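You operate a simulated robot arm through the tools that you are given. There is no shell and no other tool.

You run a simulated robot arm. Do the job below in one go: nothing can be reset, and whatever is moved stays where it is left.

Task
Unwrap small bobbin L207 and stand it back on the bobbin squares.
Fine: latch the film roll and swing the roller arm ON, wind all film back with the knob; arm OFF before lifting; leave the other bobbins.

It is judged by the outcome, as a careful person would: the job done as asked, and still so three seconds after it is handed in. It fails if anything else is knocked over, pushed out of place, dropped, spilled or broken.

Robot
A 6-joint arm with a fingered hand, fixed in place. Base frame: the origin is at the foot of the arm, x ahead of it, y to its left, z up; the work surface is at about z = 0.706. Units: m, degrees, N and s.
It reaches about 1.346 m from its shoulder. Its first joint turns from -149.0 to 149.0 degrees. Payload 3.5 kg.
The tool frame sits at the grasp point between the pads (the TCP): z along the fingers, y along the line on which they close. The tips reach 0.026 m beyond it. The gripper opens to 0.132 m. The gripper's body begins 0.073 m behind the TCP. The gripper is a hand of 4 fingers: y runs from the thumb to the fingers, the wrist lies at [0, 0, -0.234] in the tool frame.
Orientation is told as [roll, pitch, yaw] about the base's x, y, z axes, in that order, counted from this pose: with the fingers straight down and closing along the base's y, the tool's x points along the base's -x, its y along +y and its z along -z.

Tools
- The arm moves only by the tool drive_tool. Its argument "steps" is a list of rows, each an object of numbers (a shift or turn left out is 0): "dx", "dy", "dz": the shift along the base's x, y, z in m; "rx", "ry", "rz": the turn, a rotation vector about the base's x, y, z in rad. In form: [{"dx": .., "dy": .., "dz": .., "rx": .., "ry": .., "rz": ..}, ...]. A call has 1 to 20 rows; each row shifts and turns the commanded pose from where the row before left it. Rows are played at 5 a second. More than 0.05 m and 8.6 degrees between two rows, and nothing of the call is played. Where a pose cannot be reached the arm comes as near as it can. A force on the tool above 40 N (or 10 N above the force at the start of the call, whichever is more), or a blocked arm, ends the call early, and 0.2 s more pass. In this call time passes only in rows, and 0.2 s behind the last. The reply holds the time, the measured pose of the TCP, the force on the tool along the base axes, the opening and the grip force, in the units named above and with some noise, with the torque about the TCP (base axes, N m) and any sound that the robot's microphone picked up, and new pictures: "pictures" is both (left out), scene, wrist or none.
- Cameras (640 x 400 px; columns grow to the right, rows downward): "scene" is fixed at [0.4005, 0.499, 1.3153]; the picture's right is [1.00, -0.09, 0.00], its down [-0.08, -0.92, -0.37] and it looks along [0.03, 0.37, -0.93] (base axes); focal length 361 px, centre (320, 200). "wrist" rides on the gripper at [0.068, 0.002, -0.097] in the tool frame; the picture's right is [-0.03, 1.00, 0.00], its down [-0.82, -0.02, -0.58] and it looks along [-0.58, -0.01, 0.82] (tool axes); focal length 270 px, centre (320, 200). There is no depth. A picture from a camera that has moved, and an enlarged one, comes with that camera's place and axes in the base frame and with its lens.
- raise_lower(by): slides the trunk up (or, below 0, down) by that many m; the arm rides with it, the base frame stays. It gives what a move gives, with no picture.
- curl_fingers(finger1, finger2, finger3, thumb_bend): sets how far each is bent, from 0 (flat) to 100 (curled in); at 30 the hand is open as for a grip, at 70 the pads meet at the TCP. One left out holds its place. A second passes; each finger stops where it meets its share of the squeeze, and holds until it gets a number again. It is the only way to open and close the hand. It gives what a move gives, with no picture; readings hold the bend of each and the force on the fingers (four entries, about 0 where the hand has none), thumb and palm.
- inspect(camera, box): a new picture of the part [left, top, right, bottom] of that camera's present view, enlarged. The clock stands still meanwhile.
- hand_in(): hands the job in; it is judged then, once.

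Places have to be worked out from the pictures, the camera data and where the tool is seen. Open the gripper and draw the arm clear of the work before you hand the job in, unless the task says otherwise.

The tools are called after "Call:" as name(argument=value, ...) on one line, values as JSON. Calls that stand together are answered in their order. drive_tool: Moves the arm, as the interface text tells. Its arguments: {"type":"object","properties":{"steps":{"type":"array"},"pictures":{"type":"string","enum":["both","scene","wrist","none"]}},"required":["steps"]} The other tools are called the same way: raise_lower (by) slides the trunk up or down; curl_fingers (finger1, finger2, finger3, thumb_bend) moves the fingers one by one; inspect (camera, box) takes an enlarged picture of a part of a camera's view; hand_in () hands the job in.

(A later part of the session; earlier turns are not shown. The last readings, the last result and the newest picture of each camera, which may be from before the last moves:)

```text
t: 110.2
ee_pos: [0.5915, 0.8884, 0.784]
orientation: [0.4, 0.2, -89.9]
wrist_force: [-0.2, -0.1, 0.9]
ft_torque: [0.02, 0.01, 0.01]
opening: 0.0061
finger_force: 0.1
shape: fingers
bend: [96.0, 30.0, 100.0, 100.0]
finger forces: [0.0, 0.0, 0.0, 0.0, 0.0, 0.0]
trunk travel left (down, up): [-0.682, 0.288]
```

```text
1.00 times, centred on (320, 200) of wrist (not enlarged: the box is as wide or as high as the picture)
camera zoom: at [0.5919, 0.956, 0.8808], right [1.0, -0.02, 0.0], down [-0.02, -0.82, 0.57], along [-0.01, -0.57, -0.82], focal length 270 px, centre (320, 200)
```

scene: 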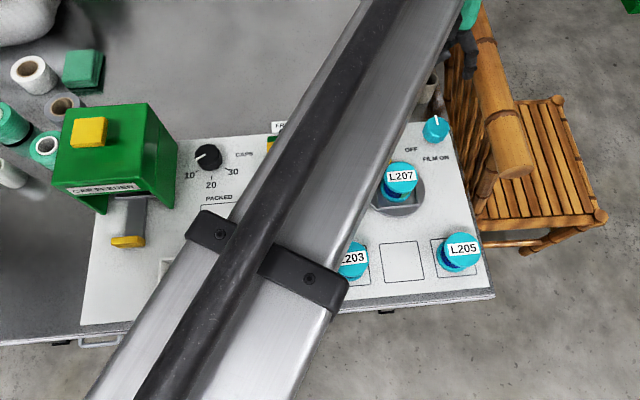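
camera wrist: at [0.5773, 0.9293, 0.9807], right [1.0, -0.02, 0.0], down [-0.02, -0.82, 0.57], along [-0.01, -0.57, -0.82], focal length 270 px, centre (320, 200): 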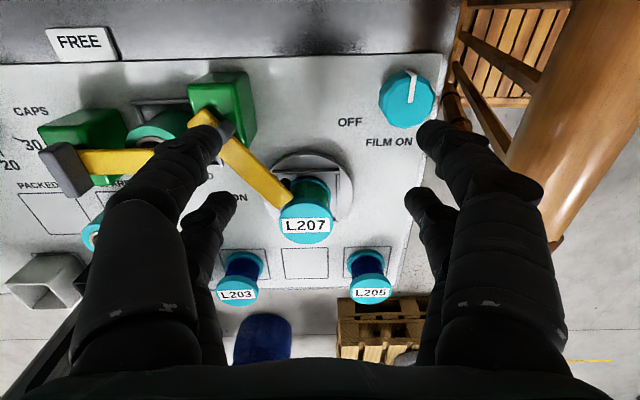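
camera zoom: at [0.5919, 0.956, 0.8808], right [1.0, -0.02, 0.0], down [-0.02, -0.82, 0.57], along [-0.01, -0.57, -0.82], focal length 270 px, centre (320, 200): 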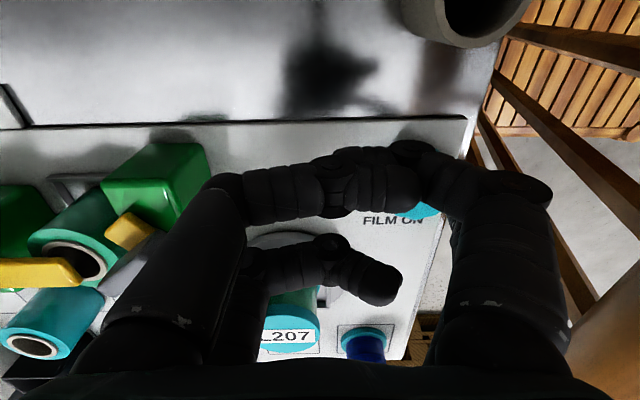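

The scene camera can see the knob here, with the poker tip just above it and on the clockwise side of the pointer. I'll lower to contact in small steps.

Call:
raise_lower(by=-0.015)

Call:
raise_lower(by=-0.003)

Call:
inspect(camera="scene", box=[400, 90, 480, 160])

```text
t: 110.8
ee_pos: [0.5906, 0.8867, 0.7693]
orientation: [0.3, 0.2, -89.9]
wrist_force: [0.7, -0.8, 0.0]
ft_torque: [0.0, 0.0, 0.0]
opening: 0.0062
finger_force: 0.2
shape: fingers
bend: [96.0, 30.0, 100.0, 100.0]
finger forces: [0.1, 0.0, 0.0, 0.0, 0.0, 0.0]
trunk travel left (down, up): [-0.667, 0.303]
```

```text
t: 111.4
ee_pos: [0.5916, 0.8867, 0.7656]
orientation: [0.3, 0.2, -89.9]
wrist_force: [0.2, 0.2, 0.0]
ft_torque: [-0.01, -0.02, -0.02]
opening: 0.0061
finger_force: 0.1
shape: fingers
bend: [96.0, 30.0, 100.0, 100.0]
finger forces: [0.0, 0.6, 0.0, 0.0, 0.1, 0.0]
trunk travel left (down, up): [-0.664, 0.306]
```

```text
5.71 times, centred on (440, 125) of scene
camera zoom: at [0.4005, 0.499, 1.3153], right [1.0, -0.09, 0.0], down [-0.08, -0.92, -0.37], along [0.03, 0.37, -0.93], focal length 2063 px, centre (-366, 629)
```

zoom: 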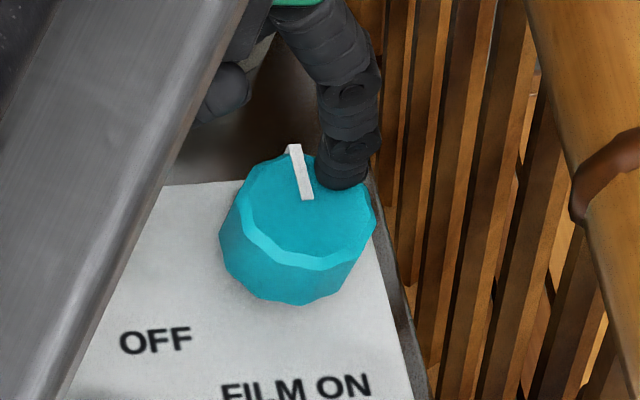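

The tip is touching the knob top right beside the raised pointer. I'll press 2–3 mm more to build friction.

Call:
raise_lower(by=-0.002)

Call:
raise_lower(by=-0.002)

```text
t: 111.9
ee_pos: [0.5904, 0.8874, 0.7645]
orientation: [0.4, 0.2, -89.9]
wrist_force: [-1.4, 0.4, 3.5]
ft_torque: [-0.09, -0.27, -0.02]
opening: 0.0064
finger_force: 2.7
shape: fingers
bend: [96.0, 30.0, 100.0, 100.0]
finger forces: [0.0, 3.7, 0.1, 0.0, 0.1, 0.0]
trunk travel left (down, up): [-0.662, 0.308]
```

```text
t: 112.4
ee_pos: [0.59, 0.8863, 0.7626]
orientation: [0.3, 0.3, -89.9]
wrist_force: [-3.3, -1.1, 11.4]
ft_torque: [-0.23, -0.76, -0.14]
opening: 0.0065
finger_force: 5.0
shape: fingers
bend: [96.0, 30.0, 100.0, 100.0]
finger forces: [0.0, 10.7, 0.0, 0.0, 0.1, 0.1]
trunk travel left (down, up): [-0.66, 0.31]
```

About 11 N of press. I'll orbit 40° counter-clockwise around the knob axis and see whether it follows.

Call:
drive_tool(steps=[{"dx": -0.00155, "dy": 0.00155}, {"dx": -0.00178, "dy": 0.00125}, {"dx": -0.00197, "dy": 0.00092}, {"dx": -0.00211, "dy": 0.00056}], pictures="none")

Call:
inspect(camera="scene", box=[400, 90, 480, 160])

Call:
inspect(camera="scene", box=[350, 140, 450, 220])

```text
t: 113.4
ee_pos: [0.5837, 0.8914, 0.7625]
orientation: [0.4, 0.3, -89.9]
wrist_force: [-0.6, -3.0, 5.5]
ft_torque: [-0.17, -0.44, -0.19]
opening: 0.0064
finger_force: 2.6
shape: fingers
bend: [96.0, 27.0, 100.0, 100.0]
finger forces: [0.1, 5.5, 0.0, 0.1, 0.0, 0.0]
trunk travel left (down, up): [-0.66, 0.31]
```

```text
5.71 times, centred on (440, 125) of scene
camera zoom: at [0.4005, 0.499, 1.3153], right [1.0, -0.09, 0.0], down [-0.08, -0.92, -0.37], along [0.03, 0.37, -0.93], focal length 2063 px, centre (-366, 629)
```

zoom: 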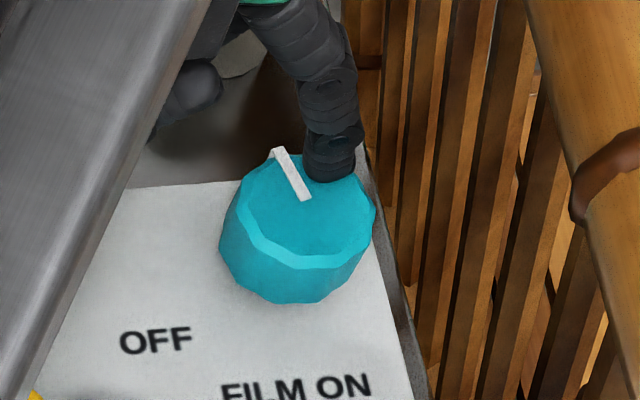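

```text
5.00 times, centred on (400, 180) of scene
camera zoom: at [0.4005, 0.499, 1.3153], right [1.0, -0.09, 0.0], down [-0.08, -0.92, -0.37], along [0.03, 0.37, -0.93], focal length 1806 px, centre (-80, 300)
```

zoom: 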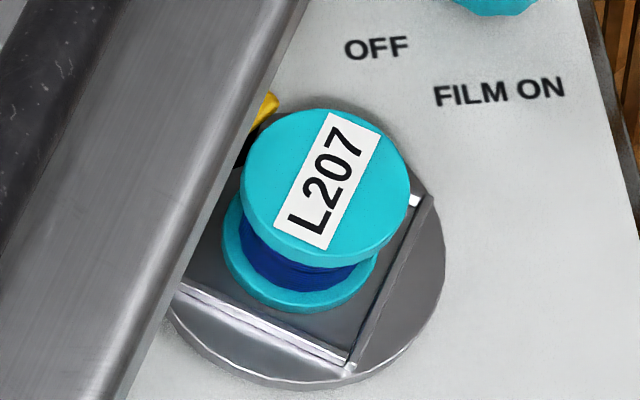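

The knob turned about 20° and L207 turned about 60° counter-clockwise. The film edge has left the −y side, so this seems to be the unwinding direction. I'll check the film from the wrist camera.

Call:
inspect(camera="wrist", box=[200, 220, 440, 360])

Call:
inspect(camera="scene", box=[250, 90, 450, 220])

```text
2.67 times, centred on (320, 290) of wrist
camera zoom: at [0.585, 0.9601, 0.8595], right [1.0, -0.02, 0.0], down [-0.02, -0.82, 0.57], along [-0.01, -0.57, -0.82], focal length 721 px, centre (320, -40)
```

zoom: 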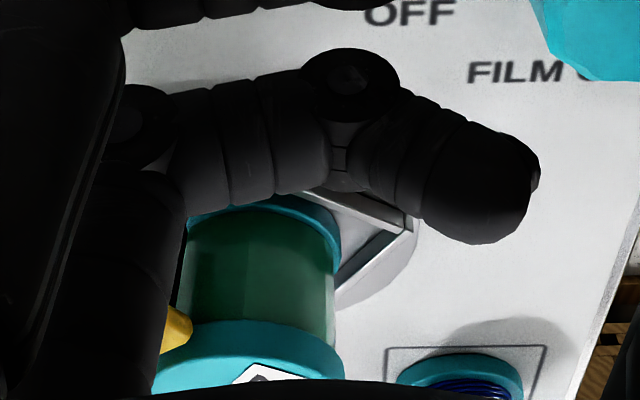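

```text
3.08 times, centred on (350, 155) of scene
camera zoom: at [0.4005, 0.499, 1.3153], right [1.0, -0.09, 0.0], down [-0.08, -0.92, -0.37], along [0.03, 0.37, -0.93], focal length 1111 px, centre (228, 338)
```

zoom: 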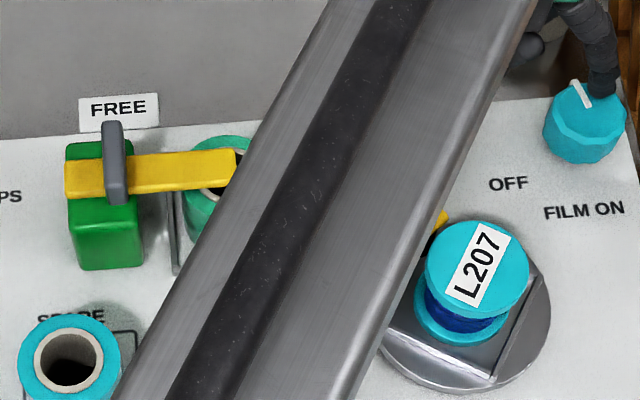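

The pointer is now being pushed positively by the finger, so the drive doesn't slip. I'll continue another 40° counter-clockwise and look again.

Call:
drive_tool(steps=[{"dx": -0.00217, "dy": 0.00019}, {"dx": -0.00217, "dy": -0.00019}, {"dx": -0.00211, "dy": -0.00056}, {"dx": -0.00197, "dy": -0.00092}], pictures="none")

Call:
inspect(camera="scene", box=[400, 90, 480, 160])

Call:
inspect(camera="scene", box=[350, 140, 450, 220])

Call:
inspect(camera="wrist", box=[200, 220, 440, 360])

```text
t: 114.4
ee_pos: [0.5749, 0.8909, 0.7629]
orientation: [0.4, 0.3, -90.0]
wrist_force: [0.8, 1.5, 2.1]
ft_torque: [-0.06, -0.32, 0.16]
opening: 0.0063
finger_force: 1.5
shape: fingers
bend: [96.0, 25.0, 100.0, 100.0]
finger forces: [0.0, 3.5, 0.0, 0.0, 0.1, 0.1]
trunk travel left (down, up): [-0.66, 0.31]
```

```text
5.71 times, centred on (440, 125) of scene
camera zoom: at [0.4005, 0.499, 1.3153], right [1.0, -0.09, 0.0], down [-0.08, -0.92, -0.37], along [0.03, 0.37, -0.93], focal length 2063 px, centre (-366, 629)
```

zoom: 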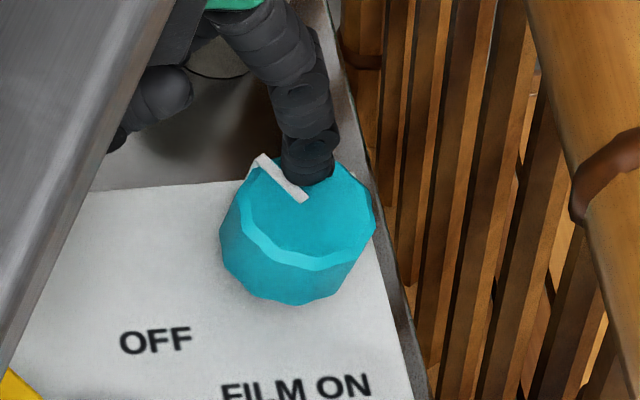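

```text
5.00 times, centred on (400, 180) of scene
camera zoom: at [0.4005, 0.499, 1.3153], right [1.0, -0.09, 0.0], down [-0.08, -0.92, -0.37], along [0.03, 0.37, -0.93], focal length 1806 px, centre (-80, 300)
```

zoom: 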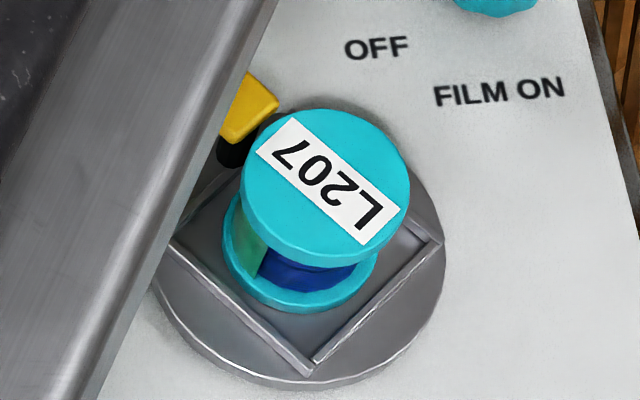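

```text
2.67 times, centred on (320, 290) of wrist
camera zoom: at [0.5757, 0.9592, 0.859], right [1.0, -0.02, 0.0], down [-0.02, -0.82, 0.57], along [-0.01, -0.57, -0.82], focal length 721 px, centre (320, -40)
```

zoom: 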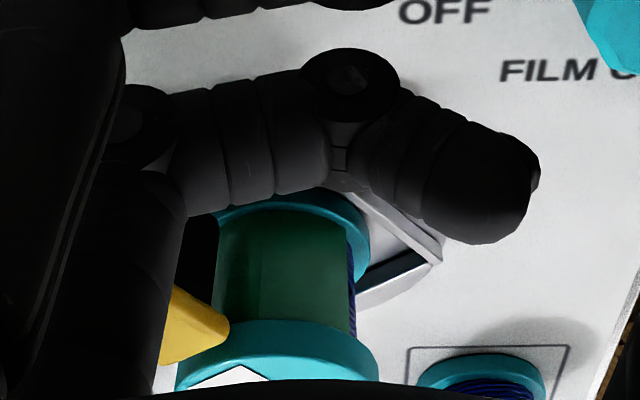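

The knob is turning, about 33° so far, and L207 follows at roughly 4:1. I'll continue around another 60°.

Call:
drive_tool(steps=[{"dx": -0.00178, "dy": -0.00125}, {"dx": -0.00155, "dy": -0.00155}, {"dx": -0.00125, "dy": -0.00178}, {"dx": -0.00092, "dy": -0.00197}, {"dx": -0.00056, "dy": -0.00211}, {"dx": -0.00019, "dy": -0.00217}], pictures="none")

Call:
inspect(camera="scene", box=[400, 90, 480, 160])

Call:
inspect(camera="scene", box=[350, 140, 450, 220])

Call:
inspect(camera="wrist", box=[200, 220, 440, 360])

```text
t: 115.8
ee_pos: [0.5679, 0.8786, 0.7621]
orientation: [0.3, 0.2, -89.9]
wrist_force: [0.9, 3.5, 3.9]
ft_torque: [-0.01, -0.36, 0.22]
opening: 0.0063
finger_force: 2.6
shape: fingers
bend: [96.0, 26.0, 100.0, 100.0]
finger forces: [0.1, 4.1, 0.0, 0.1, 0.1, 0.1]
trunk travel left (down, up): [-0.66, 0.31]
```

```text
5.71 times, centred on (440, 125) of scene
camera zoom: at [0.4005, 0.499, 1.3153], right [1.0, -0.09, 0.0], down [-0.08, -0.92, -0.37], along [0.03, 0.37, -0.93], focal length 2063 px, centre (-366, 629)
```

zoom: 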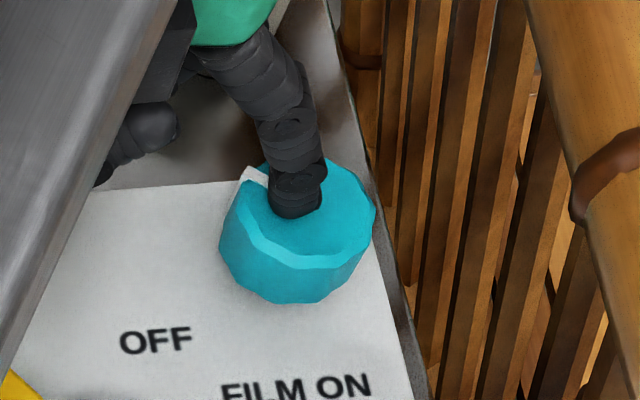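

```text
5.00 times, centred on (400, 180) of scene
camera zoom: at [0.4005, 0.499, 1.3153], right [1.0, -0.09, 0.0], down [-0.08, -0.92, -0.37], along [0.03, 0.37, -0.93], focal length 1806 px, centre (-80, 300)
```

zoom: 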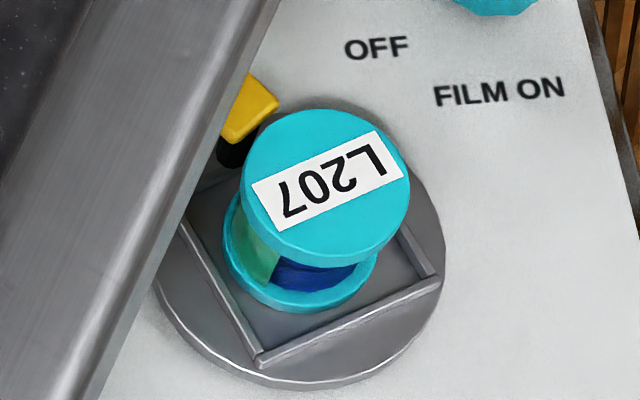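

```text
2.67 times, centred on (320, 290) of wrist
camera zoom: at [0.5693, 0.9474, 0.859], right [1.0, -0.02, 0.0], down [-0.02, -0.82, 0.57], along [-0.01, -0.57, -0.82], focal length 721 px, centre (320, -40)
```

zoom: 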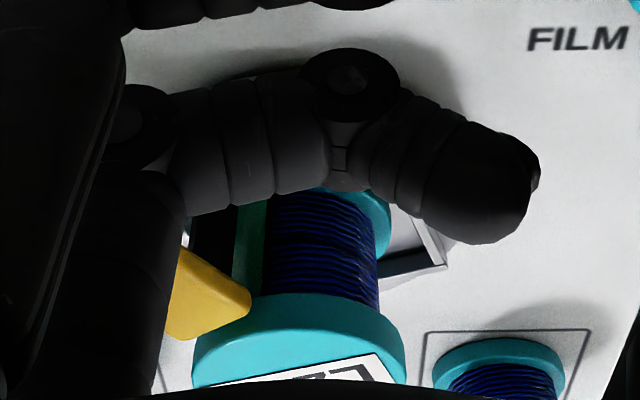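

The film now covers only L207's −x side, so this is winding it back. The poker has slid near the knob centre, so I'll lift, reset it on the clockwise side of the pointer at a larger radius, and press again.

Call:
raise_lower(by=0.012)

Call:
drive_tool(steps=[{"dx": 0.006, "dy": 0.008}, {"dx": 0.0056, "dy": 0.0088}], pictures="none")

Call:
inspect(camera="scene", box=[400, 90, 480, 160])

```text
t: 116.4
ee_pos: [0.5685, 0.8796, 0.7739]
orientation: [0.2, 0.2, -89.9]
wrist_force: [-0.1, -0.5, 0.4]
ft_torque: [0.0, -0.01, -0.02]
opening: 0.0063
finger_force: 0.0
shape: fingers
bend: [96.0, 30.0, 100.0, 100.0]
finger forces: [0.0, 0.0, 0.0, 0.0, 0.0, 0.0]
trunk travel left (down, up): [-0.672, 0.298]
```

```text
t: 117.0
ee_pos: [0.5799, 0.8973, 0.7747]
orientation: [0.3, 0.2, -89.9]
wrist_force: [0.2, -0.9, -0.3]
ft_torque: [0.0, 0.0, -0.02]
opening: 0.0063
finger_force: 0.2
shape: fingers
bend: [96.0, 30.0, 100.0, 100.0]
finger forces: [0.1, 0.0, 0.0, 0.0, 0.0, 0.0]
trunk travel left (down, up): [-0.672, 0.298]
```

```text
5.71 times, centred on (440, 125) of scene
camera zoom: at [0.4005, 0.499, 1.3153], right [1.0, -0.09, 0.0], down [-0.08, -0.92, -0.37], along [0.03, 0.37, -0.93], focal length 2063 px, centre (-366, 629)
```

zoom: 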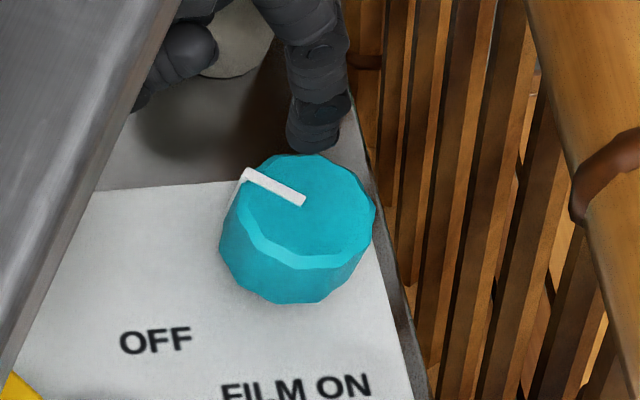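

The pointer is at about 141° and the poker is on its clockwise side. I'll lower to contact, press lightly, and continue the orbit.

Call:
raise_lower(by=-0.009)

Call:
raise_lower(by=-0.003)

Call:
drive_tool(steps=[{"dx": -0.0028, "dy": -0.0003}, {"dx": -0.0027, "dy": -0.0008}, {"dx": -0.0026, "dy": -0.0012}, {"dx": -0.0023, "dy": -0.0016}, {"dx": -0.002, "dy": -0.002}], pictures="none")

Call:
inspect(camera="scene", box=[400, 90, 480, 160])

Call:
inspect(camera="scene", box=[350, 140, 450, 220])

```text
t: 117.6
ee_pos: [0.5811, 0.8972, 0.7653]
orientation: [0.3, 0.2, -90.0]
wrist_force: [-0.9, -0.1, 1.5]
ft_torque: [-0.04, -0.14, 0.04]
opening: 0.0063
finger_force: 1.0
shape: fingers
bend: [96.0, 29.0, 100.0, 100.0]
finger forces: [0.0, 1.6, 0.1, 0.0, 0.0, 0.0]
trunk travel left (down, up): [-0.663, 0.307]
```

```text
t: 118.1
ee_pos: [0.5803, 0.8964, 0.7633]
orientation: [0.3, 0.3, -89.9]
wrist_force: [-0.3, -0.8, 6.1]
ft_torque: [-0.14, -0.49, -0.05]
opening: 0.0066
finger_force: 3.4
shape: fingers
bend: [96.0, 28.0, 100.0, 100.0]
finger forces: [0.0, 6.6, 0.0, 0.1, 0.0, 0.0]
trunk travel left (down, up): [-0.66, 0.31]
```

```text
t: 119.3
ee_pos: [0.5675, 0.8902, 0.7627]
orientation: [0.4, 0.2, -89.9]
wrist_force: [1.0, 0.3, 4.3]
ft_torque: [-0.06, -0.33, 0.14]
opening: 0.0064
finger_force: 2.1
shape: fingers
bend: [96.0, 26.0, 100.0, 100.0]
finger forces: [0.0, 4.2, 0.0, 0.0, 0.0, 0.1]
trunk travel left (down, up): [-0.66, 0.31]
```

```text
5.71 times, centred on (440, 125) of scene
camera zoom: at [0.4005, 0.499, 1.3153], right [1.0, -0.09, 0.0], down [-0.08, -0.92, -0.37], along [0.03, 0.37, -0.93], focal length 2063 px, centre (-366, 629)
```

zoom: 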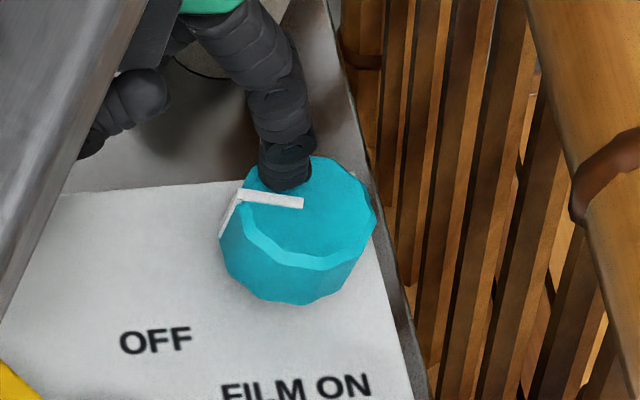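

```text
5.00 times, centred on (400, 180) of scene
camera zoom: at [0.4005, 0.499, 1.3153], right [1.0, -0.09, 0.0], down [-0.08, -0.92, -0.37], along [0.03, 0.37, -0.93], focal length 1806 px, centre (-80, 300)
```

zoom: 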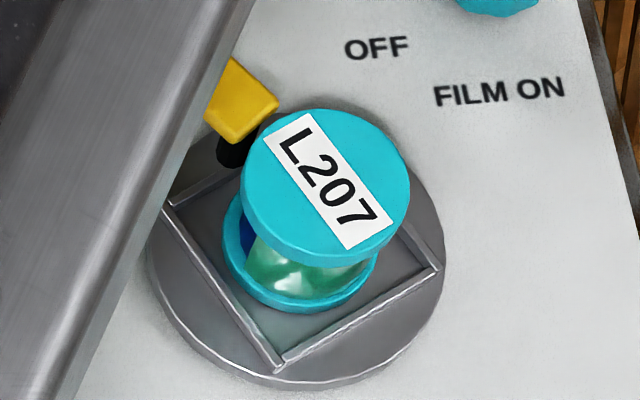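

The knob is now at about 74° total and L207 at about 297°. Some film is still visible at the front, so I'll check the +y side too.

Call:
inspect(camera="wrist", box=[200, 220, 440, 360])

Call:
inspect(camera="scene", box=[375, 165, 435, 210])

```text
2.67 times, centred on (320, 290) of wrist
camera zoom: at [0.5685, 0.9583, 0.859], right [1.0, -0.02, 0.0], down [-0.02, -0.82, 0.57], along [-0.01, -0.57, -0.82], focal length 721 px, centre (320, -40)
```

zoom: 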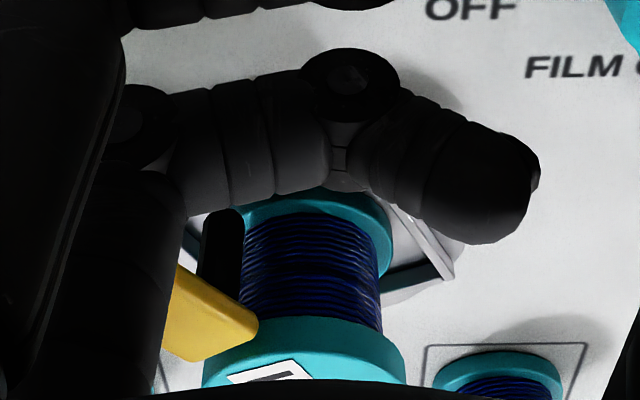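

```text
8.89 times, centred on (405, 188) of scene
camera zoom: at [0.4005, 0.499, 1.3153], right [1.0, -0.09, 0.0], down [-0.08, -0.92, -0.37], along [0.03, 0.37, -0.93], focal length 3210 px, centre (-436, 311)
```

zoom: 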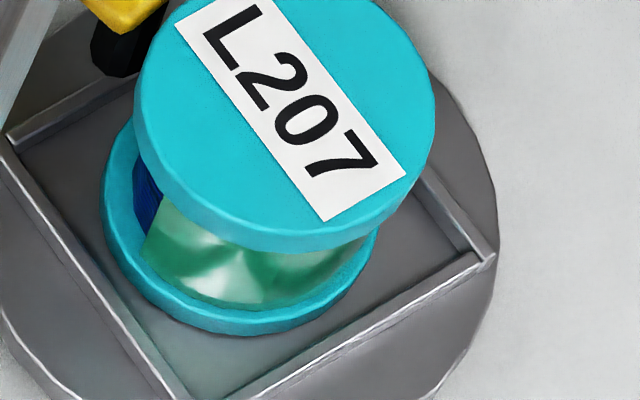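

The +y side is now bare thread and the film remains only on the −y side. I'll continue the orbit, now pushing the pointer in −y.

Call:
drive_tool(steps=[{"dx": -0.0012, "dy": -0.002}, {"dx": -0.0008, "dy": -0.0028}, {"dx": -0.0002, "dy": -0.0031}, {"dx": 0.0003, "dy": -0.0033}], pictures="none")

Call:
inspect(camera="scene", box=[400, 90, 480, 160])

Call:
inspect(camera="scene", box=[350, 140, 450, 220])

Call:
inspect(camera="wrist", box=[200, 220, 440, 360])

```text
t: 120.3
ee_pos: [0.5664, 0.8791, 0.7616]
orientation: [0.3, 0.2, -89.9]
wrist_force: [-0.1, 0.4, 5.3]
ft_torque: [-0.06, -0.43, 0.09]
opening: 0.0065
finger_force: 2.5
shape: fingers
bend: [96.0, 27.0, 100.0, 100.0]
finger forces: [0.0, 5.4, 0.0, 0.1, 0.0, 0.0]
trunk travel left (down, up): [-0.66, 0.31]
```

```text
5.71 times, centred on (440, 125) of scene
camera zoom: at [0.4005, 0.499, 1.3153], right [1.0, -0.09, 0.0], down [-0.08, -0.92, -0.37], along [0.03, 0.37, -0.93], focal length 2063 px, centre (-366, 629)
```

zoom: 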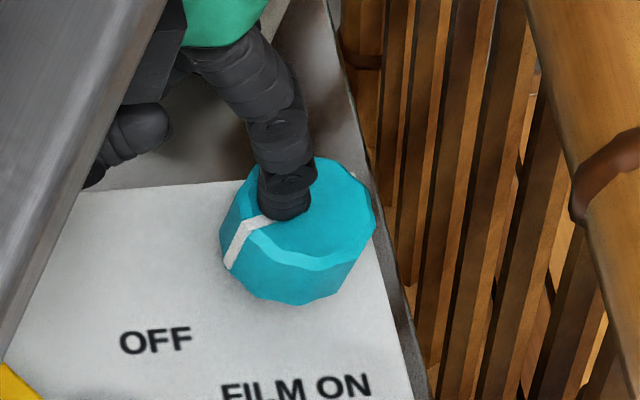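

```text
5.00 times, centred on (400, 180) of scene
camera zoom: at [0.4005, 0.499, 1.3153], right [1.0, -0.09, 0.0], down [-0.08, -0.92, -0.37], along [0.03, 0.37, -0.93], focal length 1806 px, centre (-80, 300)
```

zoom: 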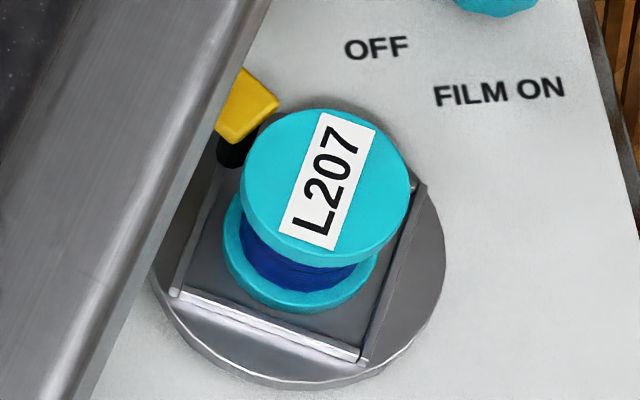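

```text
2.67 times, centred on (320, 290) of wrist
camera zoom: at [0.5667, 0.9471, 0.8592], right [1.0, -0.02, 0.0], down [-0.02, -0.82, 0.57], along [-0.01, -0.57, -0.82], focal length 721 px, centre (320, -40)
```

zoom: 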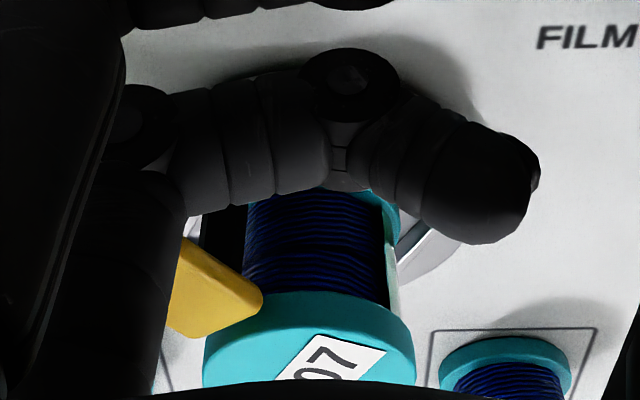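

The knob is at about 110° and only a strip of film remains, on L207's +x side. I'll lift slightly, reset the tip against the pointer at a better radius, and continue.

Call:
raise_lower(by=0.008)

Call:
drive_tool(steps=[{"dx": -0.0014, "dy": 0.0038}], pictures="none")

Call:
raise_lower(by=-0.008)

Call:
drive_tool(steps=[{"dx": -0.0003, "dy": -0.0028}, {"dx": 0.0002, "dy": -0.0029}, {"dx": 0.0007, "dy": -0.0028}, {"dx": 0.0011, "dy": -0.0026}, {"dx": 0.0016, "dy": -0.0024}], pictures="none")

Call:
inspect(camera="scene", box=[400, 90, 480, 160])

Call:
inspect(camera="scene", box=[350, 140, 450, 220])

Call:
inspect(camera="wrist", box=[200, 220, 440, 360])

```text
t: 120.9
ee_pos: [0.5653, 0.8786, 0.7694]
orientation: [0.3, 0.3, -89.9]
wrist_force: [0.2, -0.6, 0.5]
ft_torque: [0.01, -0.04, 0.01]
opening: 0.0063
finger_force: 0.0
shape: fingers
bend: [96.0, 30.0, 100.0, 100.0]
finger forces: [0.1, 0.0, 0.0, 0.0, 0.0, 0.1]
trunk travel left (down, up): [-0.668, 0.302]
```

```text
t: 121.3
ee_pos: [0.5651, 0.8829, 0.7699]
orientation: [0.3, 0.3, -89.9]
wrist_force: [-1.2, -0.4, 0.1]
ft_torque: [0.01, 0.02, 0.0]
opening: 0.0061
finger_force: 0.1
shape: fingers
bend: [96.0, 30.0, 100.0, 100.0]
finger forces: [0.0, 0.0, 0.1, 0.0, 0.0, 0.1]
trunk travel left (down, up): [-0.668, 0.302]
```

```text
t: 121.8
ee_pos: [0.5635, 0.8829, 0.7633]
orientation: [0.4, 0.2, -90.0]
wrist_force: [-2.8, 1.4, 11.5]
ft_torque: [-0.19, -0.78, 0.02]
opening: 0.0065
finger_force: 5.4
shape: fingers
bend: [96.0, 30.0, 100.0, 100.0]
finger forces: [0.0, 11.0, 0.0, 0.1, 0.0, 0.0]
trunk travel left (down, up): [-0.66, 0.31]
```

```text
t: 123.0
ee_pos: [0.5671, 0.8703, 0.763]
orientation: [0.3, 0.3, -90.0]
wrist_force: [-1.2, 1.1, 6.9]
ft_torque: [-0.13, -0.5, 0.05]
opening: 0.0064
finger_force: 3.7
shape: fingers
bend: [96.0, 28.0, 100.0, 100.0]
finger forces: [0.0, 7.3, 0.1, 0.0, 0.0, 0.1]
trunk travel left (down, up): [-0.66, 0.31]
```

```text
5.71 times, centred on (440, 125) of scene
camera zoom: at [0.4005, 0.499, 1.3153], right [1.0, -0.09, 0.0], down [-0.08, -0.92, -0.37], along [0.03, 0.37, -0.93], focal length 2063 px, centre (-366, 629)
```

zoom: 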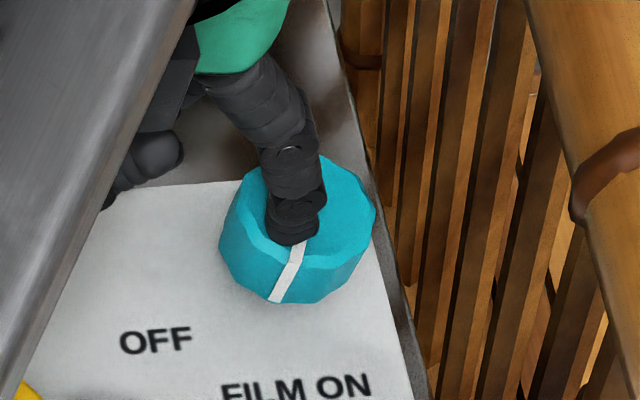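

```text
5.00 times, centred on (400, 180) of scene
camera zoom: at [0.4005, 0.499, 1.3153], right [1.0, -0.09, 0.0], down [-0.08, -0.92, -0.37], along [0.03, 0.37, -0.93], focal length 1806 px, centre (-80, 300)
```

zoom: 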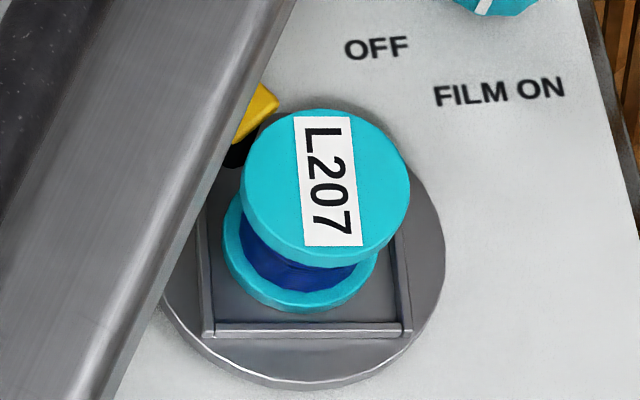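

```text
2.67 times, centred on (320, 290) of wrist
camera zoom: at [0.5683, 0.9378, 0.8594], right [1.0, -0.02, 0.01], down [-0.02, -0.82, 0.57], along [-0.01, -0.57, -0.82], focal length 721 px, centre (320, -40)
```

zoom: 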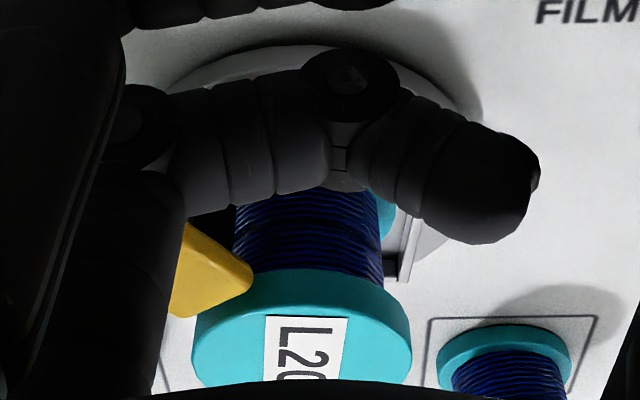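

No green film is visible now from either camera, with the knob at about 164° total. I'll turn about 30° more to expose the unseen sides of the bobbin and confirm.

Call:
drive_tool(steps=[{"dx": 0.002, "dy": -0.0021}, {"dx": 0.0023, "dy": -0.0017}, {"dx": 0.0026, "dy": -0.0013}], pictures="none")

Call:
inspect(camera="scene", box=[400, 90, 480, 160])

Call:
inspect(camera="scene", box=[350, 140, 450, 220])

Call:
inspect(camera="wrist", box=[200, 220, 440, 360])

```text
t: 123.8
ee_pos: [0.5746, 0.8645, 0.7621]
orientation: [0.3, 0.2, -89.8]
wrist_force: [-1.0, 1.2, 6.6]
ft_torque: [-0.1, -0.52, 0.13]
opening: 0.0064
finger_force: 3.5
shape: fingers
bend: [96.0, 27.0, 100.0, 100.0]
finger forces: [0.0, 6.6, 0.1, 0.1, 0.0, 0.1]
trunk travel left (down, up): [-0.66, 0.31]
```

```text
5.71 times, centred on (440, 125) of scene
camera zoom: at [0.4005, 0.499, 1.3153], right [1.0, -0.09, 0.0], down [-0.08, -0.92, -0.37], along [0.03, 0.37, -0.93], focal length 2063 px, centre (-366, 629)
```

zoom: 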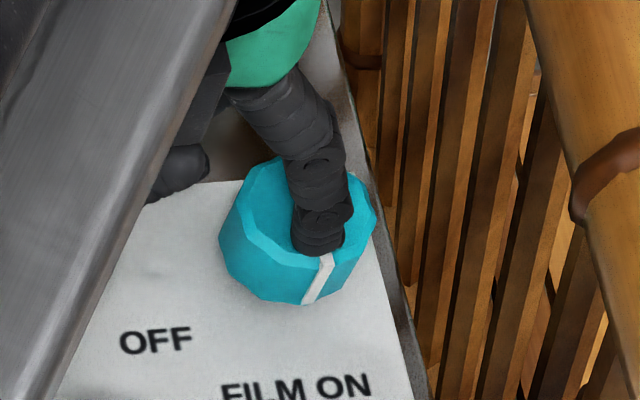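

```text
5.00 times, centred on (400, 180) of scene
camera zoom: at [0.4005, 0.499, 1.3153], right [1.0, -0.09, 0.0], down [-0.08, -0.92, -0.37], along [0.03, 0.37, -0.93], focal length 1806 px, centre (-80, 300)
```

zoom: 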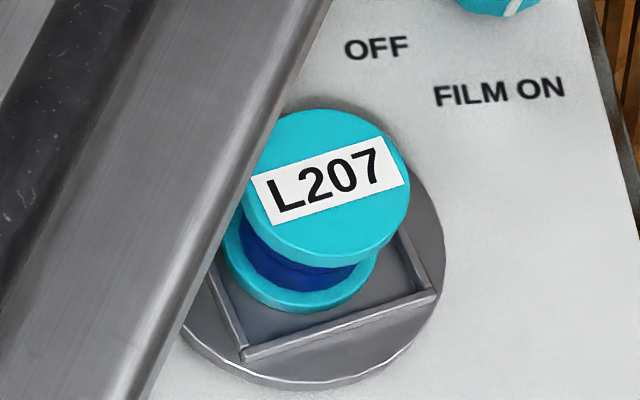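

```text
2.67 times, centred on (320, 290) of wrist
camera zoom: at [0.5753, 0.9328, 0.8592], right [1.0, -0.02, 0.01], down [-0.02, -0.82, 0.57], along [-0.01, -0.57, -0.82], focal length 721 px, centre (320, -40)
```

zoom: 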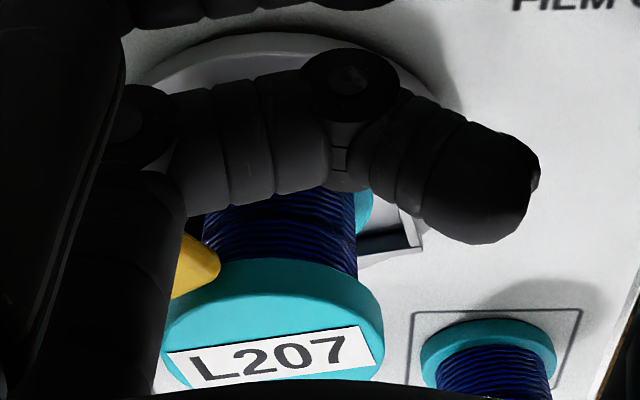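

L207 shows only blue thread from both cameras, and across these two rotations every side has been seen bare. I'll turn a little further for margin and watch for any stop or change.

Call:
drive_tool(steps=[{"dx": 0.0027, "dy": -0.0008}, {"dx": 0.0028, "dy": -0.0003}, {"dx": 0.0029, "dy": 0.0002}], pictures="none")

Call:
inspect(camera="scene", box=[400, 90, 480, 160])

Call:
inspect(camera="scene", box=[350, 140, 450, 220])

Call:
inspect(camera="wrist", box=[200, 220, 440, 360])

```text
t: 124.7
ee_pos: [0.5823, 0.8632, 0.7636]
orientation: [0.3, 0.3, -89.8]
wrist_force: [-2.4, 3.1, 9.6]
ft_torque: [-0.13, -0.67, 0.25]
opening: 0.0065
finger_force: 4.4
shape: fingers
bend: [96.0, 29.0, 100.0, 100.0]
finger forces: [0.1, 9.3, 0.0, 0.0, 0.0, 0.0]
trunk travel left (down, up): [-0.66, 0.31]
```

```text
5.71 times, centred on (440, 125) of scene
camera zoom: at [0.4005, 0.499, 1.3153], right [1.0, -0.09, 0.0], down [-0.08, -0.92, -0.37], along [0.03, 0.37, -0.93], focal length 2063 px, centre (-366, 629)
```

zoom: 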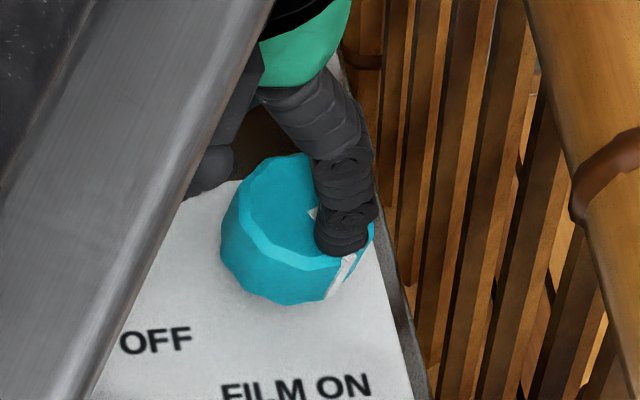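

```text
5.00 times, centred on (400, 180) of scene
camera zoom: at [0.4005, 0.499, 1.3153], right [1.0, -0.09, 0.0], down [-0.08, -0.92, -0.37], along [0.03, 0.37, -0.93], focal length 1806 px, centre (-80, 300)
```

zoom: 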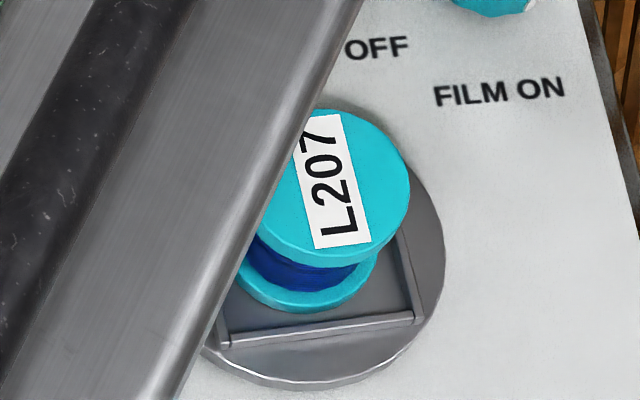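

```text
2.67 times, centred on (320, 290) of wrist
camera zoom: at [0.5835, 0.932, 0.8596], right [1.0, -0.02, 0.01], down [-0.02, -0.82, 0.57], along [-0.01, -0.57, -0.82], focal length 721 px, centre (320, -40)
```

zoom: 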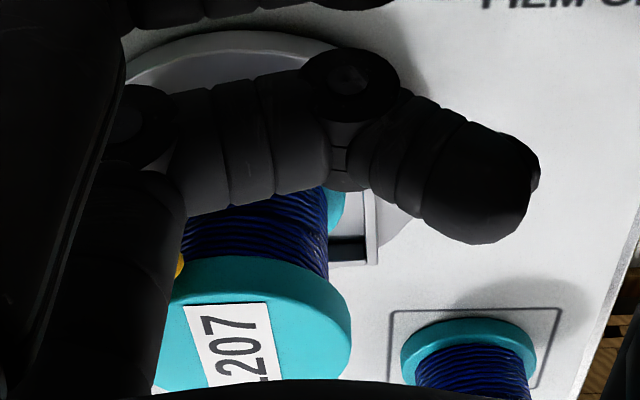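

No green film is left anywhere on L207, and the knob turns freely with no stop. I'll lift off the knob, switch the poker to finger3, and move to the −x/−y side of the roller arm to swing it OFF.

Call:
raise_lower(by=0.11)

Call:
curl_fingers(finger1=100, finger2=100, finger3=30, thumb_bend=100)

Call:
drive_tool(steps=[{"dx": -0.003, "dy": -0.02}, {"dx": -0.003, "dy": -0.02}, {"dx": -0.0038, "dy": -0.0221}], pictures="both")

```text
t: 126.1
ee_pos: [0.5824, 0.8637, 0.8714]
orientation: [0.2, 0.1, -89.9]
wrist_force: [-0.7, -0.5, -0.2]
ft_torque: [-0.01, -0.02, -0.02]
opening: 0.0064
finger_force: 0.1
shape: fingers
bend: [96.0, 30.0, 100.0, 100.0]
finger forces: [0.0, 0.1, 0.0, 0.0, 0.1, 0.0]
trunk travel left (down, up): [-0.77, 0.2]
```

```text
t: 127.1
ee_pos: [0.5821, 0.8645, 0.8717]
orientation: [0.4, 0.1, -89.9]
wrist_force: [-0.8, 0.0, -0.2]
ft_torque: [-0.04, 0.02, -0.01]
opening: 0.0062
finger_force: 0.0
shape: fingers
bend: [96.0, 100.0, 30.0, 100.0]
finger forces: [0.1, 0.0, 0.0, 0.0, 0.0, 0.0]
trunk travel left (down, up): [-0.77, 0.2]
```

```text
t: 127.9
ee_pos: [0.5731, 0.8033, 0.8726]
orientation: [0.3, 0.2, -89.9]
wrist_force: [-0.1, -0.5, 0.8]
ft_torque: [-0.01, -0.01, 0.0]
opening: 0.0063
finger_force: 0.0
shape: fingers
bend: [96.0, 100.0, 30.0, 100.0]
finger forces: [0.1, 0.0, 0.0, 0.0, 0.0, 0.0]
trunk travel left (down, up): [-0.77, 0.2]
camera wrist: at [0.5733, 0.8708, 0.9687], right [1.0, -0.02, 0.0], down [-0.02, -0.82, 0.57], along [-0.01, -0.57, -0.82], focal length 270 px, centre (320, 200)
```

scene: 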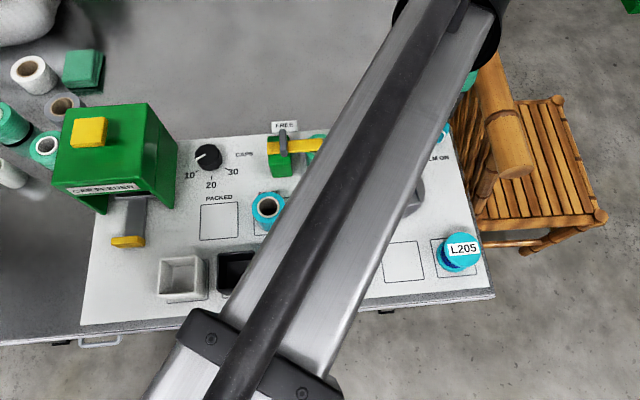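
wrist: 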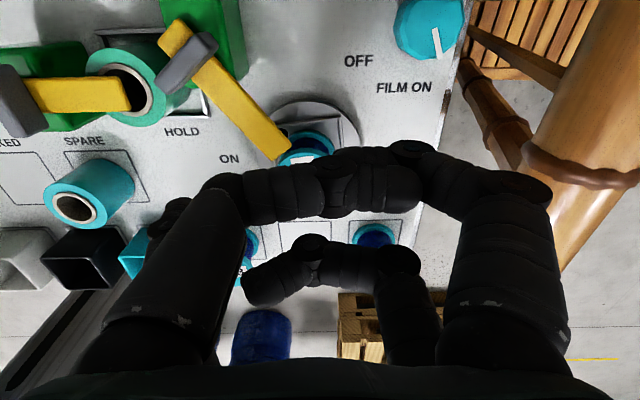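

The poker's foot point is about 3 cm to the −x/−y side of the arm. I'll lower to arm height, with the tip at about z 0.745.

Call:
raise_lower(by=-0.07)

Call:
raise_lower(by=-0.031)

Call:
inspect(camera="wrist", box=[0, 0, 640, 400])

```text
t: 128.9
ee_pos: [0.5729, 0.8033, 0.802]
orientation: [0.3, 0.3, -89.8]
wrist_force: [0.0, -0.2, 0.0]
ft_torque: [-0.01, 0.0, 0.02]
opening: 0.0064
finger_force: 0.0
shape: fingers
bend: [96.0, 100.0, 30.0, 100.0]
finger forces: [0.1, 0.1, 0.0, 0.0, 0.1, 0.0]
trunk travel left (down, up): [-0.7, 0.27]
```

```text
t: 129.7
ee_pos: [0.5729, 0.803, 0.7714]
orientation: [0.3, 0.2, -89.9]
wrist_force: [0.2, 0.8, -0.2]
ft_torque: [0.01, 0.04, 0.0]
opening: 0.0065
finger_force: 0.0
shape: fingers
bend: [96.0, 100.0, 30.0, 100.0]
finger forces: [0.0, 0.0, 0.1, 0.0, 0.0, 0.1]
trunk travel left (down, up): [-0.669, 0.301]
```

```text
1.00 times, centred on (320, 200) of wrist (not enlarged: the box is as wide or as high as the picture)
camera zoom: at [0.5735, 0.8711, 0.8677], right [1.0, -0.02, 0.0], down [-0.02, -0.82, 0.57], along [-0.01, -0.57, -0.82], focal length 270 px, centre (320, 200)
```

zoom: 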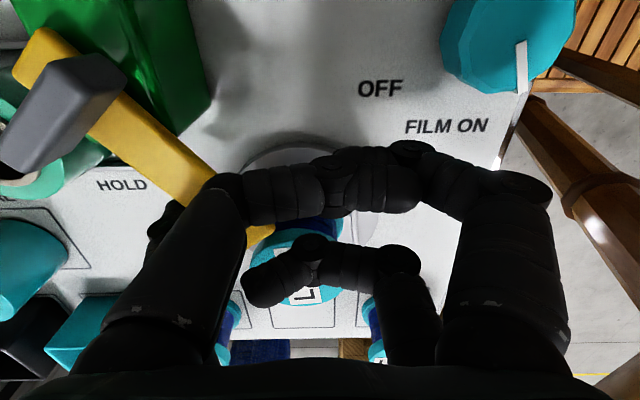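

No contact yet. I'll push the arm counter-clockwise along its arc toward OFF, the first half now.

Call:
drive_tool(steps=[{"dx": 0.0077, "dy": 0.0041}, {"dx": 0.0062, "dy": 0.0024}, {"dx": 0.0063, "dy": 0.0024}, {"dx": 0.0064, "dy": 0.0045}, {"dx": 0.0063, "dy": 0.0045}], pictures="wrist")

```text
t: 130.9
ee_pos: [0.6057, 0.8202, 0.7701]
orientation: [0.3, 0.3, -89.9]
wrist_force: [0.5, -0.7, -0.1]
ft_torque: [0.05, 0.01, 0.0]
opening: 0.0063
finger_force: 0.4
shape: fingers
bend: [96.0, 100.0, 29.0, 100.0]
finger forces: [0.1, 0.0, 0.3, 0.0, 0.1, 0.0]
trunk travel left (down, up): [-0.669, 0.301]
camera wrist: at [0.6072, 0.8884, 0.8677], right [1.0, -0.02, 0.0], down [-0.02, -0.82, 0.57], along [-0.01, -0.57, -0.82], focal length 270 px, centre (320, 200)
```

wrist: 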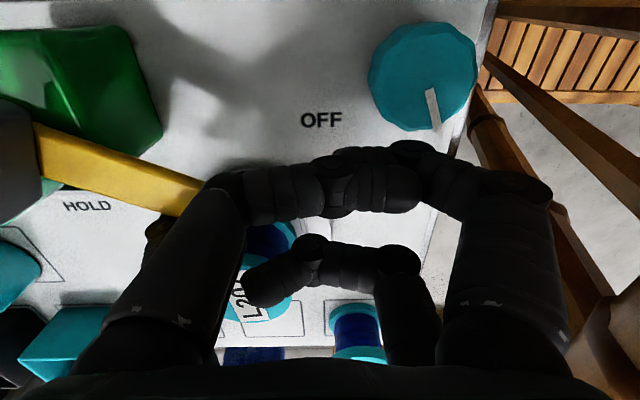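

The arm is swinging back, now near 25°. I'll continue to the OFF stop.

Call:
drive_tool(steps=[{"dx": 0.005, "dy": 0.006}, {"dx": 0.005, "dy": 0.0059}, {"dx": 0.0024, "dy": 0.0046}, {"dx": 0.0023, "dy": 0.0046}, {"dx": 0.001, "dy": 0.003}], pictures="wrist")

```text
t: 132.1
ee_pos: [0.6214, 0.8443, 0.7711]
orientation: [0.3, 0.1, -90.0]
wrist_force: [-0.2, 0.0, 0.3]
ft_torque: [-0.01, -0.01, 0.01]
opening: 0.0065
finger_force: 0.0
shape: fingers
bend: [96.0, 100.0, 30.0, 100.0]
finger forces: [0.1, 0.1, 0.0, 0.0, 0.0, 0.1]
trunk travel left (down, up): [-0.669, 0.301]
camera wrist: at [0.6218, 0.9133, 0.8677], right [1.0, -0.02, 0.0], down [-0.02, -0.82, 0.57], along [-0.01, -0.57, -0.82], focal length 270 px, centre (320, 200)
```

wrist: 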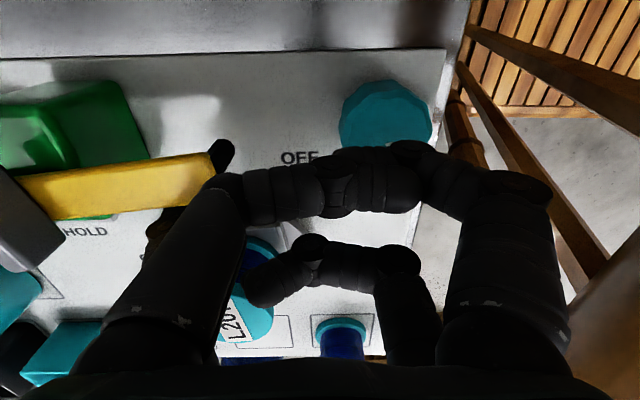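

The arm is about at its starting angle. I'll nudge a few millimetres more to feel the OFF stop.

Call:
drive_tool(steps=[{"dx": 0.0003, "dy": 0.003}, {"dx": 0.0, "dy": 0.003}], pictures="none")

Call:
inspect(camera="wrist", box=[0, 60, 320, 260])

```text
t: 132.7
ee_pos: [0.6221, 0.8506, 0.7701]
orientation: [0.3, 0.3, -89.9]
wrist_force: [0.8, -1.5, 0.2]
ft_torque: [-0.02, -0.05, 0.02]
opening: 0.0064
finger_force: 0.6
shape: fingers
bend: [96.0, 100.0, 30.0, 100.0]
finger forces: [0.0, 0.1, 0.7, 0.0, 0.0, 0.1]
trunk travel left (down, up): [-0.669, 0.301]
```

```text
2.00 times, centred on (160, 160) of wrist
camera zoom: at [0.6221, 0.919, 0.8677], right [1.0, -0.02, 0.0], down [-0.02, -0.82, 0.57], along [-0.01, -0.57, -0.82], focal length 541 px, centre (640, 280)
```

zoom: 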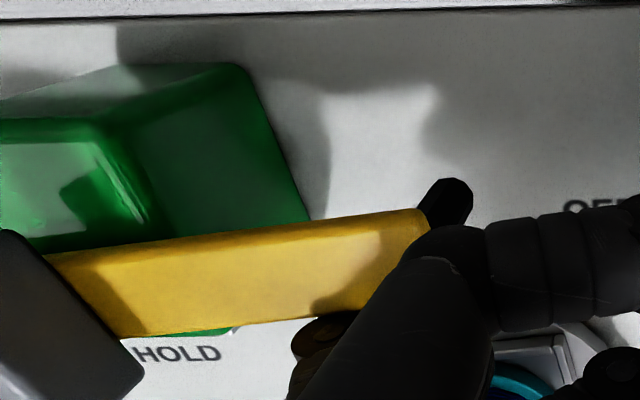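

A light reaction of 1.5 N is appearing. One more 2 mm nudge will confirm the stop before I back away.

Call:
drive_tool(steps=[{"dy": 0.002}], pictures="none")

Call:
drive_tool(steps=[{"dy": -0.006}, {"dy": -0.008}], pictures="none")

Call:
raise_lower(by=0.12)

Call:
drive_tool(steps=[{"dx": -0.035, "dy": 0.025}, {"dx": -0.04, "dy": 0.025}, {"dx": -0.04, "dy": 0.02}, {"dx": -0.04, "dy": 0.02}, {"dx": -0.04, "dy": 0.02}], pictures="scene")

Call:
inspect(camera="scene", box=[320, 90, 480, 240])

```text
t: 133.1
ee_pos: [0.6206, 0.8522, 0.7712]
orientation: [0.2, 0.2, -89.8]
wrist_force: [-0.7, -5.6, 0.5]
ft_torque: [-0.05, -0.02, 0.34]
opening: 0.0066
finger_force: 2.5
shape: fingers
bend: [96.0, 100.0, 30.0, 100.0]
finger forces: [0.0, 0.0, 4.5, 0.1, 0.0, 0.0]
trunk travel left (down, up): [-0.669, 0.301]
```

```text
t: 133.7
ee_pos: [0.621, 0.8384, 0.771]
orientation: [0.4, 0.2, -89.9]
wrist_force: [-0.3, 0.4, -0.5]
ft_torque: [0.0, 0.04, 0.0]
opening: 0.0064
finger_force: 0.1
shape: fingers
bend: [96.0, 100.0, 30.0, 100.0]
finger forces: [0.0, 0.1, 0.1, 0.0, 0.0, 0.1]
trunk travel left (down, up): [-0.669, 0.301]
```

```text
t: 135.2
ee_pos: [0.6218, 0.8383, 0.8898]
orientation: [0.3, 0.2, -89.9]
wrist_force: [-0.3, -0.2, -0.1]
ft_torque: [0.02, -0.03, 0.03]
opening: 0.0065
finger_force: 0.0
shape: fingers
bend: [96.0, 100.0, 30.0, 100.0]
finger forces: [0.1, 0.1, 0.1, 0.1, 0.0, 0.0]
trunk travel left (down, up): [-0.789, 0.181]
```

```text
t: 136.4
ee_pos: [0.4261, 0.9456, 0.8917]
orientation: [0.3, 0.3, -90.0]
wrist_force: [-0.1, -0.8, -0.9]
ft_torque: [-0.03, -0.02, 0.05]
opening: 0.0065
finger_force: 0.0
shape: fingers
bend: [96.0, 100.0, 30.0, 100.0]
finger forces: [0.0, 0.0, 0.1, 0.1, 0.1, 0.0]
trunk travel left (down, up): [-0.789, 0.181]
```

scene: 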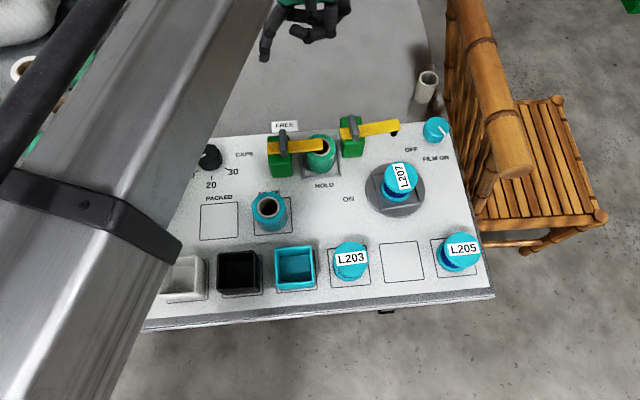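

```text
2.67 times, centred on (400, 165) of scene
camera zoom: at [0.4005, 0.499, 1.3153], right [1.0, -0.09, 0.0], down [-0.08, -0.92, -0.37], along [0.03, 0.37, -0.93], focal length 963 px, centre (107, 293)
```

zoom: 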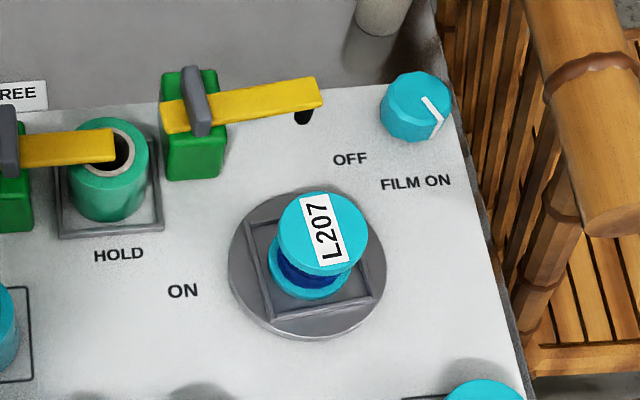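

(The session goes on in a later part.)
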